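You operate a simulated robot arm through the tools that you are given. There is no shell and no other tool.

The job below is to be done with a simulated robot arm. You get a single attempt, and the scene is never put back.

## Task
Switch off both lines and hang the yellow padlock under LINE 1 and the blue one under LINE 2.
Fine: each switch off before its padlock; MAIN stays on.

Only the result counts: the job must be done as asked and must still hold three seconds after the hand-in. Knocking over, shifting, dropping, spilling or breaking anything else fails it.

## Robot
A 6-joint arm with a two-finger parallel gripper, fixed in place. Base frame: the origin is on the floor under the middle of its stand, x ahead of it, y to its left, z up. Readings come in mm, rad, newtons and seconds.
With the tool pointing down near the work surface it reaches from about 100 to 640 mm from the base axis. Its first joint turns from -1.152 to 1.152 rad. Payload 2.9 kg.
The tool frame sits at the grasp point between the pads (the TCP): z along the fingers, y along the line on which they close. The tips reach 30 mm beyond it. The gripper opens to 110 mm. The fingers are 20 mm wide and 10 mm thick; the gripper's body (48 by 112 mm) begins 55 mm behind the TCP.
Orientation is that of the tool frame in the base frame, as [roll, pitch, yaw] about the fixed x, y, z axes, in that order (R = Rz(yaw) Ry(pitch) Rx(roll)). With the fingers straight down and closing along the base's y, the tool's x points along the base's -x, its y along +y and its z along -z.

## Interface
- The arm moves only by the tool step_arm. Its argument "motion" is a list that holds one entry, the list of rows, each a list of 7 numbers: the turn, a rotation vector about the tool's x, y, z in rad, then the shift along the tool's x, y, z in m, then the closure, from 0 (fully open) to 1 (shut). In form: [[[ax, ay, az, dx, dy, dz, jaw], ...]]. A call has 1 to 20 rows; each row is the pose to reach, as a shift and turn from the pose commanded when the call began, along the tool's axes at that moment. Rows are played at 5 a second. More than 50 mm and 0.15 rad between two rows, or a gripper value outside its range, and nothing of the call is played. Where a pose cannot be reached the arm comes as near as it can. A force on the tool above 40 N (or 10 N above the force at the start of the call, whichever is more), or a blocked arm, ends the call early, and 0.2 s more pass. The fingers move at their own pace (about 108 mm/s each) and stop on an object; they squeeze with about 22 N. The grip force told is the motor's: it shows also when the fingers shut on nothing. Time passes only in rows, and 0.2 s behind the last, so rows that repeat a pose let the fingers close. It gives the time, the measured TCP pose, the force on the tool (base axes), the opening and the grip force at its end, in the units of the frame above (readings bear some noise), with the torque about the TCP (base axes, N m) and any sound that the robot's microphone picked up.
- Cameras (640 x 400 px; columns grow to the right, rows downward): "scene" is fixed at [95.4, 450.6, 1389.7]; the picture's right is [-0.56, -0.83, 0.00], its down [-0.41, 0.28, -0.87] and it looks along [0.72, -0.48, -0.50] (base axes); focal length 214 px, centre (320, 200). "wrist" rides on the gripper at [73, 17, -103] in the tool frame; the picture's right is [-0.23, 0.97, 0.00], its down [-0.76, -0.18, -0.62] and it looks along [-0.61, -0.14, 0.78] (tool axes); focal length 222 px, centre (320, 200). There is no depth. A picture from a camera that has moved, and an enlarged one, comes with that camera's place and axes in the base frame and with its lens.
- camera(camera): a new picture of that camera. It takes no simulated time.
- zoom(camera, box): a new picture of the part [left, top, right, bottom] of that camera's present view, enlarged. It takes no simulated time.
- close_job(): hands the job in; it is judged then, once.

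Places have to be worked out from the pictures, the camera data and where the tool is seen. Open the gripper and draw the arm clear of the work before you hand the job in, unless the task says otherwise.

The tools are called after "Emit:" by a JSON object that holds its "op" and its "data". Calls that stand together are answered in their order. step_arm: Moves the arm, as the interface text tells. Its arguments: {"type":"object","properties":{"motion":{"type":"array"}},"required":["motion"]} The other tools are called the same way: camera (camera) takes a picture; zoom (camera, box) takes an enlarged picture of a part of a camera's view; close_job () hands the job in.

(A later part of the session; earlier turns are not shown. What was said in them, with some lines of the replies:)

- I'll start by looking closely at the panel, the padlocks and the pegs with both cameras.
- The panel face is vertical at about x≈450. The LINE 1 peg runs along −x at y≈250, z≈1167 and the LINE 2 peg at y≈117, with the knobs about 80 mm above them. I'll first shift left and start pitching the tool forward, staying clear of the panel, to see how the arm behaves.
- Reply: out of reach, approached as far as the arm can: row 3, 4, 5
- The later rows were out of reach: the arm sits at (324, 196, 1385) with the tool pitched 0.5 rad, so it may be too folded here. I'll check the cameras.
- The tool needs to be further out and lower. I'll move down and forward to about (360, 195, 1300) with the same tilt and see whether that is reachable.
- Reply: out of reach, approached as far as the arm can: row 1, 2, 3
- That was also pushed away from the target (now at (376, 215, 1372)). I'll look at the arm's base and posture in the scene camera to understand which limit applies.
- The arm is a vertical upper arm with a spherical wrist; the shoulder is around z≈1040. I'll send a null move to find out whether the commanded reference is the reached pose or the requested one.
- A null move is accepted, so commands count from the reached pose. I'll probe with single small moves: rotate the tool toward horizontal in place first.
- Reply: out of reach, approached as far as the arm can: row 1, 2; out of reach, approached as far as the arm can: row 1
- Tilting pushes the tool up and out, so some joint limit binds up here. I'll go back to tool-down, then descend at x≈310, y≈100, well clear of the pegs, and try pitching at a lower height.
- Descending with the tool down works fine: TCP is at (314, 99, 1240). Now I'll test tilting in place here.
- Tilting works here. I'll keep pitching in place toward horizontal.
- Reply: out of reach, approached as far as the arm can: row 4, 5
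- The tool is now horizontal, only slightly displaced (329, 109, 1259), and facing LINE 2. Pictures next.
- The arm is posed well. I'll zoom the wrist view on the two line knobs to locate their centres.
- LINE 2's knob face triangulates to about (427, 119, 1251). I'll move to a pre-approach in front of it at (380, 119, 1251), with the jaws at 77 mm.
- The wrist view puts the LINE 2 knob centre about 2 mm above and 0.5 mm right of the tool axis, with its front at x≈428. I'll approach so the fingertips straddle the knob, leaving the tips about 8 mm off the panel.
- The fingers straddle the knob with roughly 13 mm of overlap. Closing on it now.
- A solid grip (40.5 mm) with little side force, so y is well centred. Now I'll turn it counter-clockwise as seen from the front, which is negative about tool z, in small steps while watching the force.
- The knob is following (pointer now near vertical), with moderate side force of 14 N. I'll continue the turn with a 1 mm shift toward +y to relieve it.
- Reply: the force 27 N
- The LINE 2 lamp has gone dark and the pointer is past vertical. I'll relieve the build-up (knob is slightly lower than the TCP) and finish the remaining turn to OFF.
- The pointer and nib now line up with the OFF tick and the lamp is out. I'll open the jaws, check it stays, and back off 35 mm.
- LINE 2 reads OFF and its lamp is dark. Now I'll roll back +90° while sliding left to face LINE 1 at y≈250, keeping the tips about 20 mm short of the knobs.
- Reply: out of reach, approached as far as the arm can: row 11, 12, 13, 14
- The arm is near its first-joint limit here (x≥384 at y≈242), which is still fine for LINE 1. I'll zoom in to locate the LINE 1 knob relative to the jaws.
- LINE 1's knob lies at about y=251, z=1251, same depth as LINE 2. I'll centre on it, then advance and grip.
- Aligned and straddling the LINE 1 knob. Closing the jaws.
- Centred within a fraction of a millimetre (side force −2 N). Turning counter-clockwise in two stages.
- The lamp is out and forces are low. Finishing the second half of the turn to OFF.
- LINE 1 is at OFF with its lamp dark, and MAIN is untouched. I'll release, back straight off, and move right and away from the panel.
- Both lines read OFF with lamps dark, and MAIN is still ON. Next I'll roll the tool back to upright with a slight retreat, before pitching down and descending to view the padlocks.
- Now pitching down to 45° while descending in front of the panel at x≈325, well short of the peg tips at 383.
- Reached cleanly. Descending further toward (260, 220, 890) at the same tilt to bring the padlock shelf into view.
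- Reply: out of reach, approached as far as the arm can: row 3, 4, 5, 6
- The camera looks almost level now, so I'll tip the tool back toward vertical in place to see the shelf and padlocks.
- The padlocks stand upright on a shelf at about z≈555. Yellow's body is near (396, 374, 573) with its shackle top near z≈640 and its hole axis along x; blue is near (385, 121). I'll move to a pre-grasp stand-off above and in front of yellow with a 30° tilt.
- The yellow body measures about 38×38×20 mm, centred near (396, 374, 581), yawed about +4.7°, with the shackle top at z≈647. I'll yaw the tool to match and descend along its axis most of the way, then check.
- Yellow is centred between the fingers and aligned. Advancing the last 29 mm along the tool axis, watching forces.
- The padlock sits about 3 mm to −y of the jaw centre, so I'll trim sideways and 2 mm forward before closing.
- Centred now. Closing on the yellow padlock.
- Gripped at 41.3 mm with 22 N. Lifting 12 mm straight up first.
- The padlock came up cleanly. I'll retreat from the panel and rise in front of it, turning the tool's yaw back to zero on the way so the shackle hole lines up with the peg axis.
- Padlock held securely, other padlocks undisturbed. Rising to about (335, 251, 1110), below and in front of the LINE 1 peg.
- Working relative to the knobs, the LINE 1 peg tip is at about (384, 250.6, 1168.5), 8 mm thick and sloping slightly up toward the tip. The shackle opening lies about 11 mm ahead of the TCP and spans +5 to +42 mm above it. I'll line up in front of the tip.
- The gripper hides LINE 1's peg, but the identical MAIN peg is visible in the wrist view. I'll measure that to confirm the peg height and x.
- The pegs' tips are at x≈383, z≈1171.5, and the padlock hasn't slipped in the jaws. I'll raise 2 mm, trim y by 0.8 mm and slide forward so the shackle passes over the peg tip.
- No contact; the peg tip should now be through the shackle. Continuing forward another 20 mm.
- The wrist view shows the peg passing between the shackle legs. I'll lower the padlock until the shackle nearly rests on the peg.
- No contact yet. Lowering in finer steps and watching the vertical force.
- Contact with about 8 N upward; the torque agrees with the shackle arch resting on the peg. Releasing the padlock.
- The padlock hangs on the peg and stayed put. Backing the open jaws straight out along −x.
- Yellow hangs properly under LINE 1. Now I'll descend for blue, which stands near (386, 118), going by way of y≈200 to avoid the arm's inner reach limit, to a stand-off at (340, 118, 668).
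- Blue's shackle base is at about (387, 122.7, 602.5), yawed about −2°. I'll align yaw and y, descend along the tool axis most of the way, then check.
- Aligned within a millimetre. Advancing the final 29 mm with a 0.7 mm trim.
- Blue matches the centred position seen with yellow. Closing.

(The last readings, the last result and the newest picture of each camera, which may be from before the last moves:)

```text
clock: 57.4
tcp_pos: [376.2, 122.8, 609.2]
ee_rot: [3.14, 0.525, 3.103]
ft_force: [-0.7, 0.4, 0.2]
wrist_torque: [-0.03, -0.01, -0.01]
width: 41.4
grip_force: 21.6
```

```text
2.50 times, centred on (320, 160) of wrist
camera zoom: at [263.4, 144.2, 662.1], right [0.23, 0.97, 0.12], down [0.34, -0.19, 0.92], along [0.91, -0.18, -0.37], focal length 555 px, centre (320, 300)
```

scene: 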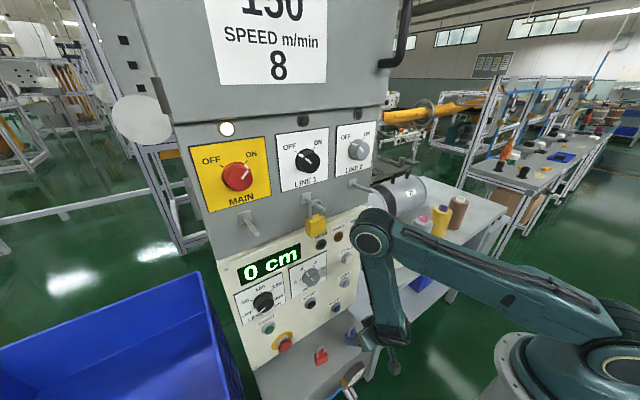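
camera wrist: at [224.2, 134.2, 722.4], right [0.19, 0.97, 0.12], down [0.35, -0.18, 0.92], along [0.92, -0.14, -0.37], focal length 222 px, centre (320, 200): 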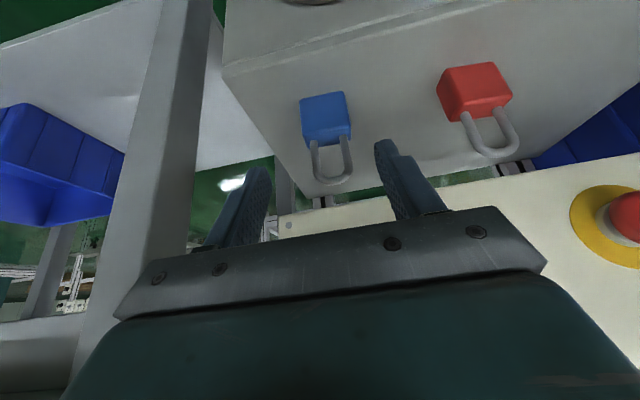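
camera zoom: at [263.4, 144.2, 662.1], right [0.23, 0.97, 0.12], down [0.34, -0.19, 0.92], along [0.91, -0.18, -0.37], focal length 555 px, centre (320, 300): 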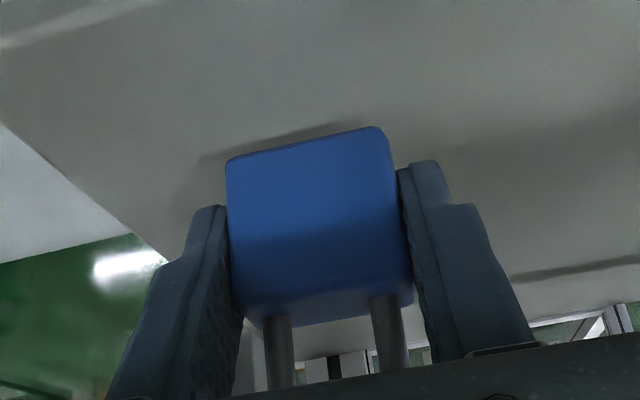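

Blue is held and lifted. Retreating, rising by way of y≈190, and squaring up the yaw.

Emit:
{"op": "step_arm", "data": {"motion": [[[0, 0, 0, 0.002, 0.003, -0.0278, 1.0], [0, 0, 0, 0.004, 0.0058, -0.0555, 1.0], [-0.005, 0, -0.0086, -0.0115, 0.0207, -0.0884, 1.0], [-0.01, 0, -0.0173, -0.027, 0.0356, -0.1213, 1.0], [-0.015, 0, -0.026, -0.0425, 0.0504, -0.1542, 1.0], [-0.02, 0, -0.0346, -0.058, 0.0653, -0.1871, 1.0]]]}}

Emit:
{"op": "step_arm", "data": {"motion": [[[0, 0, 0, -0.0194, 0, -0.035, 1.0], [0, 0, 0, -0.0388, 0, -0.07, 1.0], [0, 0, 0, -0.0582, 0, -0.105, 1.0], [0, 0, 0, -0.0776, 0, -0.1399, 1.0], [0, 0, 0, -0.097, -0.0163, -0.172, 1.0], [0, 0, 0, -0.1165, -0.0325, -0.204, 1.0], [0, 0, 0, -0.136, -0.0488, -0.236, 1.0], [0, 0, 0, -0.1554, -0.065, -0.2682, 1.0]]]}}

Emit:
{"op": "camera", "data": {"camera": "wrist"}}

Emit:
{"op": "camera", "data": {"camera": "scene"}}

```text
clock: 58.8
tcp_pos: [338.2, 189.3, 798.1]
ee_rot: [3.14, 0.525, -3.14]
ft_force: [0.8, -0.4, 0.1]
wrist_torque: [0.02, -0.04, 0.03]
width: 41.6
grip_force: 21.9
```

```text
clock: 60.6
tcp_pos: [335.8, 124.3, 1105.9]
ee_rot: [3.14, 0.525, -3.139]
ft_force: [0.7, 0.0, -0.1]
wrist_torque: [-0.01, -0.03, 0.0]
width: 41.7
grip_force: 21.7
```

```text
taken
camera wrist: at [221.6, 141.1, 1162.1], right [0.19, 0.97, 0.11], down [0.35, -0.18, 0.92], along [0.92, -0.14, -0.37], focal length 222 px, centre (320, 200)
```

wrist: 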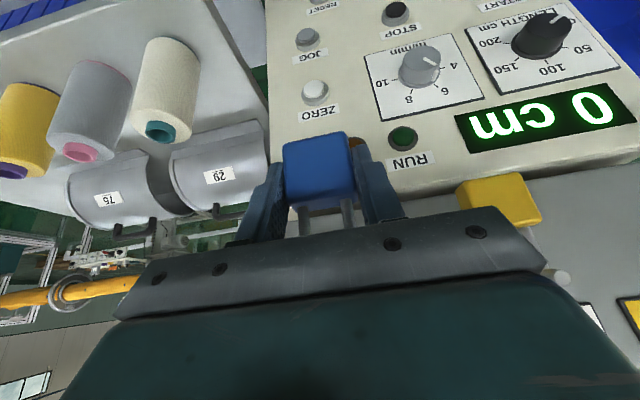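

```text
taken
```

scene: 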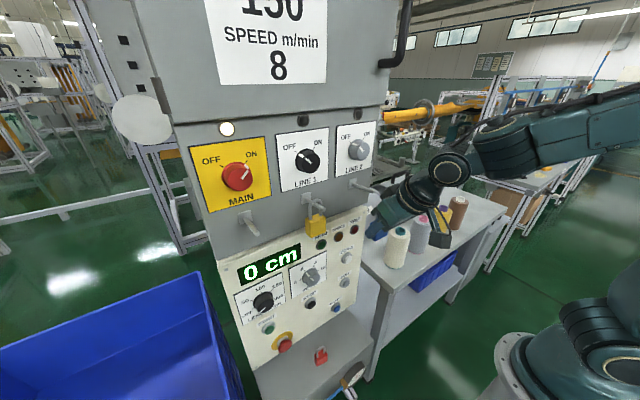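

Blue is held square and yellow still hangs in place. Lining up in front of the LINE 2 peg at (345, 117.8, 1146).

Emit:
{"op": "step_arm", "data": {"motion": [[[0, 0, 0, -0.0128, -0.0032, -0.0136, 1.0], [0, 0, 0, -0.0256, -0.0063, -0.0271, 1.0], [0, 0, 0, -0.0256, -0.0063, -0.0271, 1.0]]]}}

Emit:
{"op": "zoom", "data": {"camera": "wrist", "box": [260, 120, 380, 240]}}

Emit:
{"op": "zoom", "data": {"camera": "scene", "box": [300, 160, 420, 240]}}

```text
clock: 61.4
tcp_pos: [344.6, 118.2, 1144.4]
ee_rot: [3.14, 0.526, -3.141]
ft_force: [-0.8, 0.2, -0.3]
wrist_torque: [0.01, -0.01, -0.04]
width: 41.6
grip_force: 21.5
```

```text
3.33 times, centred on (320, 180) of wrist
camera zoom: at [230.8, 136.1, 1199.3], right [0.2, 0.97, 0.12], down [0.35, -0.18, 0.92], along [0.92, -0.14, -0.37], focal length 740 px, centre (320, 267)
```

zoom: 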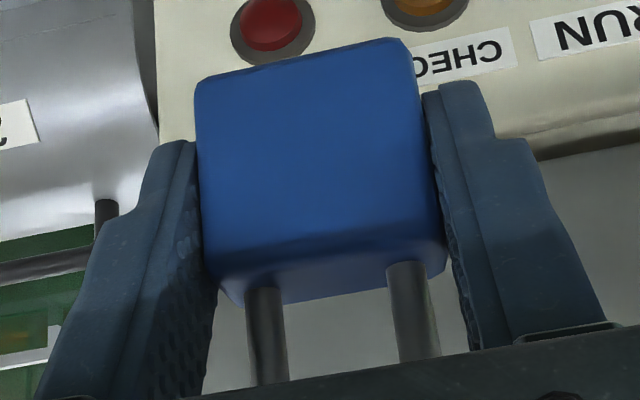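

```text
5.00 times, centred on (360, 200) of scene
camera zoom: at [95.4, 450.6, 1389.7], right [-0.56, -0.83, 0.0], down [-0.41, 0.28, -0.87], along [0.72, -0.48, -0.5], focal length 1072 px, centre (120, 200)
```

zoom: 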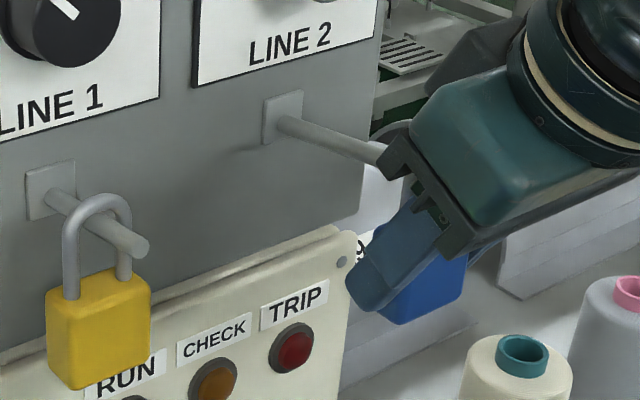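

Blue sits in the jaws the same way yellow did. Sliding forward 37 mm with a −1.2 mm y trim, watching for contact.

Emit:
{"op": "step_arm", "data": {"motion": [[[0, 0, 0, -0.0087, -0.0012, 0.005, 1.0], [0, 0, 0, -0.0173, -0.0012, 0.01, 1.0], [0, 0, 0, -0.026, -0.0012, 0.015, 1.0], [0, 0, 0, -0.032, -0.0012, 0.0186, 1.0]]]}}

Emit:
{"op": "zoom", "data": {"camera": "wrist", "box": [270, 130, 370, 240]}}

Emit:
{"op": "zoom", "data": {"camera": "scene", "box": [300, 160, 420, 240]}}

```text
clock: 62.4
tcp_pos: [383.1, 117.4, 1143.6]
ee_rot: [3.141, 0.525, -3.14]
ft_force: [-0.3, -0.3, -0.8]
wrist_torque: [-0.03, 0.03, -0.01]
width: 41.4
grip_force: 22.3
```

```text
3.64 times, centred on (320, 185) of wrist
camera zoom: at [268.4, 134.5, 1198.0], right [0.2, 0.97, 0.12], down [0.35, -0.18, 0.92], along [0.92, -0.14, -0.37], focal length 808 px, centre (320, 254)
```

zoom: 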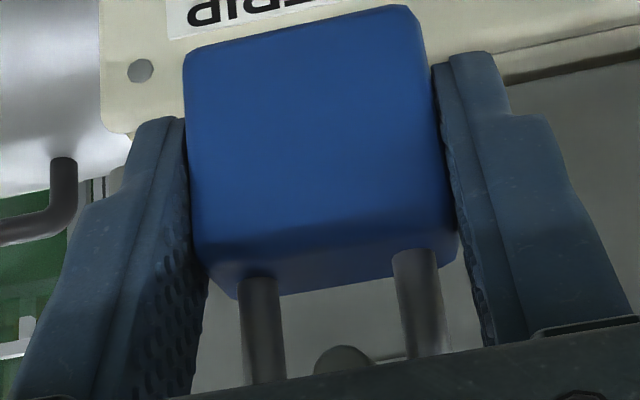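

```text
5.00 times, centred on (360, 200) of scene
camera zoom: at [95.4, 450.6, 1389.7], right [-0.56, -0.83, 0.0], down [-0.41, 0.28, -0.87], along [0.72, -0.48, -0.5], focal length 1072 px, centre (120, 200)
```

zoom: 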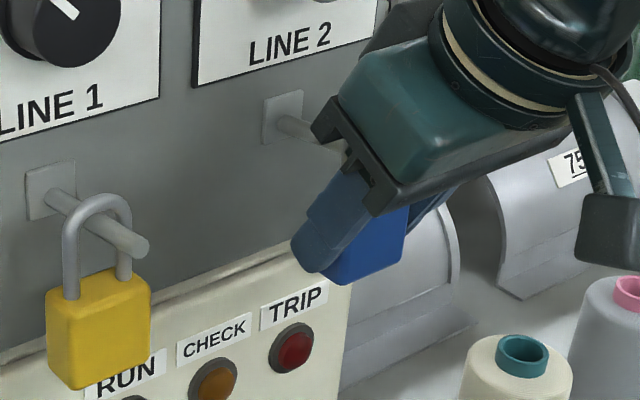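

No contact, and the peg tip is visible between the shackle legs. Forward another 20 mm.

Emit:
{"op": "step_arm", "data": {"motion": [[[0, 0, 0, -0.0087, 0, 0.005, 1.0], [0, 0, 0, -0.0165, 0, 0.0095, 1.0], [0, 0, 0, -0.0165, 0, 0.0095, 1.0]]]}}

Emit:
{"op": "zoom", "data": {"camera": "wrist", "box": [270, 130, 370, 240]}}

```text
clock: 63.2
tcp_pos: [402.2, 115.8, 1143.5]
ee_rot: [3.14, 0.527, 3.142]
ft_force: [0.4, 0.1, -0.1]
wrist_torque: [0.01, 0.02, -0.02]
width: 41.5
grip_force: 22.2
```

```text
3.64 times, centred on (320, 185) of wrist
camera zoom: at [287.5, 132.8, 1198.3], right [0.2, 0.97, 0.12], down [0.35, -0.18, 0.92], along [0.92, -0.14, -0.37], focal length 808 px, centre (320, 254)
```

zoom: 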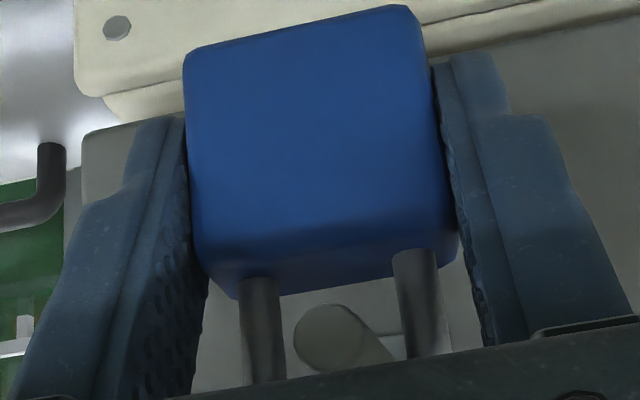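

The peg is well inside the shackle. Lowering 15 mm with a +1.5 mm y centring, then in fine steps until contact.

Emit:
{"op": "step_arm", "data": {"motion": [[[0, 0, 0, 0.0025, 0.0008, 0.0043, 1.0], [0, 0, 0, 0.005, 0.0015, 0.0087, 1.0], [0, 0, 0, 0.0075, 0.0015, 0.013, 1.0]]]}}

Emit:
{"op": "step_arm", "data": {"motion": [[[0, 0, 0, 0.0005, 0, 0.00087, 1.0], [0, 0, 0, 0.001, 0, 0.00173, 1.0]]]}}

```text
clock: 64.0
tcp_pos: [401.3, 117.7, 1127.5]
ee_rot: [3.139, 0.527, 3.141]
ft_force: [-0.6, 0.1, 2.4]
wrist_torque: [-0.02, -0.03, 0.0]
width: 41.3
grip_force: 22.5
```

```text
clock: 64.6
tcp_pos: [402.8, 117.9, 1127.9]
ee_rot: [3.138, 0.528, 3.139]
ft_force: [-3.1, -2.5, 13.9]
wrist_torque: [0.12, -0.22, -0.07]
width: 41.6
grip_force: 22.1
```

The shackle rests on the peg with about 14 N upward, consistent with arch contact. Releasing.

Emit:
{"op": "step_arm", "data": {"motion": [[[0, 0, 0, -0.0004, 0, -0.0007, 1.0], [0, 0, 0, -0.0004, 0, -0.0007, 0.5], [0, 0, 0, -0.0004, 0, -0.0007, 0.4], [0, 0, 0, -0.0004, 0, -0.0007, 0.4], [0, 0, 0, -0.0004, 0, -0.0007, 0.4]]]}}

Emit:
{"op": "camera", "data": {"camera": "wrist"}}

Emit:
{"op": "zoom", "data": {"camera": "scene", "box": [280, 150, 420, 240]}}

```text
clock: 65.8
tcp_pos: [401.4, 117.5, 1128.1]
ee_rot: [-3.141, 0.526, 3.142]
ft_force: [-0.3, -0.1, 0.5]
wrist_torque: [-0.01, 0.01, -0.03]
width: 65.9
grip_force: 0.0
```

```text
taken
camera wrist: at [287.2, 135.0, 1182.6], right [0.2, 0.97, 0.12], down [0.35, -0.18, 0.92], along [0.92, -0.14, -0.37], focal length 222 px, centre (320, 200)
```

wrist: 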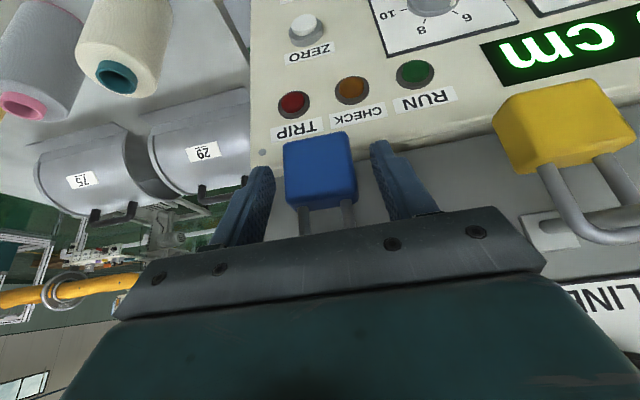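

```text
4.44 times, centred on (350, 195) of scene
camera zoom: at [95.4, 450.6, 1389.7], right [-0.56, -0.83, 0.0], down [-0.41, 0.28, -0.87], along [0.72, -0.48, -0.5], focal length 953 px, centre (187, 222)
```

zoom: 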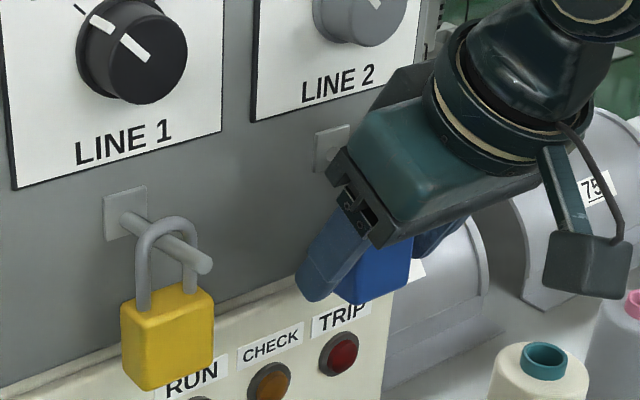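

Blue is released and stays on the peg. Backing the open jaws straight out along −x.

Emit:
{"op": "step_arm", "data": {"motion": [[[0, 0, 0, 0.0086, 0, -0.005, 0.4], [0, 0, 0, 0.0173, 0, -0.01, 0.4], [0, 0, 0, 0.0303, 0, -0.0176, 0.4], [0, 0, 0, 0.0432, 0, -0.0251, 0.4], [0, 0, 0, 0.0605, 0, -0.0351, 0.4]]]}}

Emit:
{"op": "zoom", "data": {"camera": "scene", "box": [280, 150, 420, 240]}}

```text
clock: 67.0
tcp_pos: [330.8, 119.0, 1128.3]
ee_rot: [3.14, 0.525, 3.14]
ft_force: [0.2, -0.5, -0.3]
wrist_torque: [0.0, -0.06, -0.01]
width: 66.1
grip_force: 0.1
```

```text
4.44 times, centred on (350, 195) of scene
camera zoom: at [95.4, 450.6, 1389.7], right [-0.56, -0.83, 0.0], down [-0.41, 0.28, -0.87], along [0.72, -0.48, -0.5], focal length 953 px, centre (187, 222)
```

zoom: 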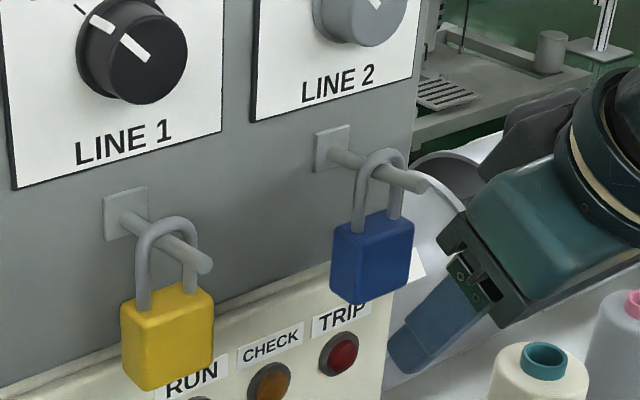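

Both padlocks hang correctly. Drawing the arm further clear with the gripper fully open, then a final check of the whole scene.

Emit:
{"op": "step_arm", "data": {"motion": [[[0, 0, 0, -0.0026, -0.0097, -0.0185, 0.2], [0, 0, 0, -0.0053, -0.0193, -0.037, 0.0], [0, 0, 0, -0.0079, -0.029, -0.0555, 0.0], [0, 0, 0, -0.0079, -0.029, -0.0555, 0.0]]]}}

Emit:
{"op": "camera", "data": {"camera": "scene"}}

Emit:
{"op": "zoom", "data": {"camera": "scene", "box": [180, 100, 400, 240]}}

Emit:
{"op": "zoom", "data": {"camera": "scene", "box": [210, 220, 400, 400]}}

```text
clock: 68.0
tcp_pos: [308.2, 88.8, 1180.4]
ee_rot: [3.14, 0.525, -3.141]
ft_force: [-0.2, -0.1, 0.1]
wrist_torque: [-0.01, -0.01, 0.0]
width: 110.2
grip_force: 0.0
```

```text
taken
```

scene: 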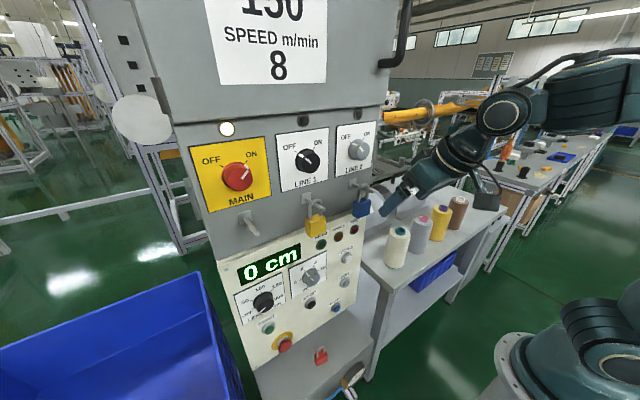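

```text
2.86 times, centred on (290, 170) of scene
camera zoom: at [95.4, 450.6, 1389.7], right [-0.56, -0.83, 0.0], down [-0.41, 0.28, -0.87], along [0.72, -0.48, -0.5], focal length 613 px, centre (406, 286)
```

zoom: 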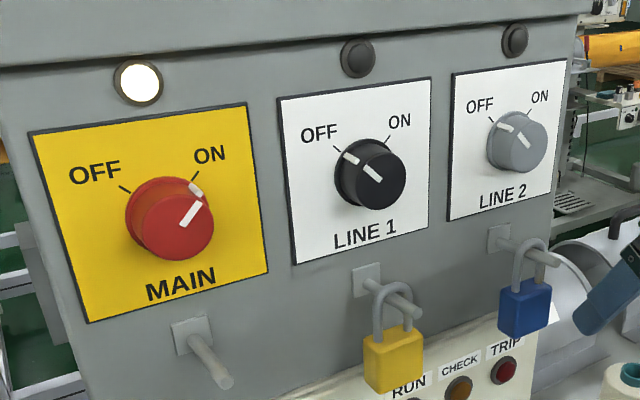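

```text
2.22 times, centred on (305, 310) of scene
camera zoom: at [95.4, 450.6, 1389.7], right [-0.56, -0.83, 0.0], down [-0.41, 0.28, -0.87], along [0.72, -0.48, -0.5], focal length 477 px, centre (353, -44)
```

zoom: 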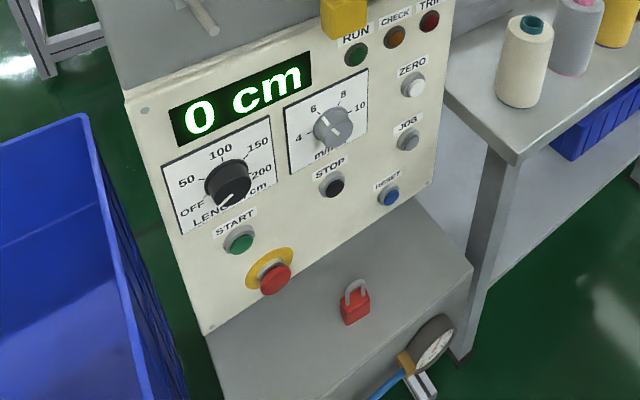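

The final pictures show LINE 1 and LINE 2 OFF with their lamps dark and MAIN still ON with its lamp lit. Yellow hangs under LINE 1 and blue under LINE 2, the red padlock is untouched, and the arm is clear with the gripper open. Handing in.

Emit:
{"op": "close_job", "data": {}}

```text
The job is handed in.
```

The job is done and handed in; I don't have the verdict, only that the hand-in went through.

- **Switches:** LINE 1 and LINE 2 were both turned off, lamps dark, before any padlock was moved. MAIN stayed on with its lamp lit.
- **Padlocks:** The yellow one hangs on the peg under LINE 1 and the blue one on the peg under LINE 2. Both stayed in place after I let go and backed the arm away.
- **Everything else:** The red padlock is still on its shelf. In the final pictures nothing else looks moved or knocked over. The arm was clear of the panel with the gripper open when I handed in.
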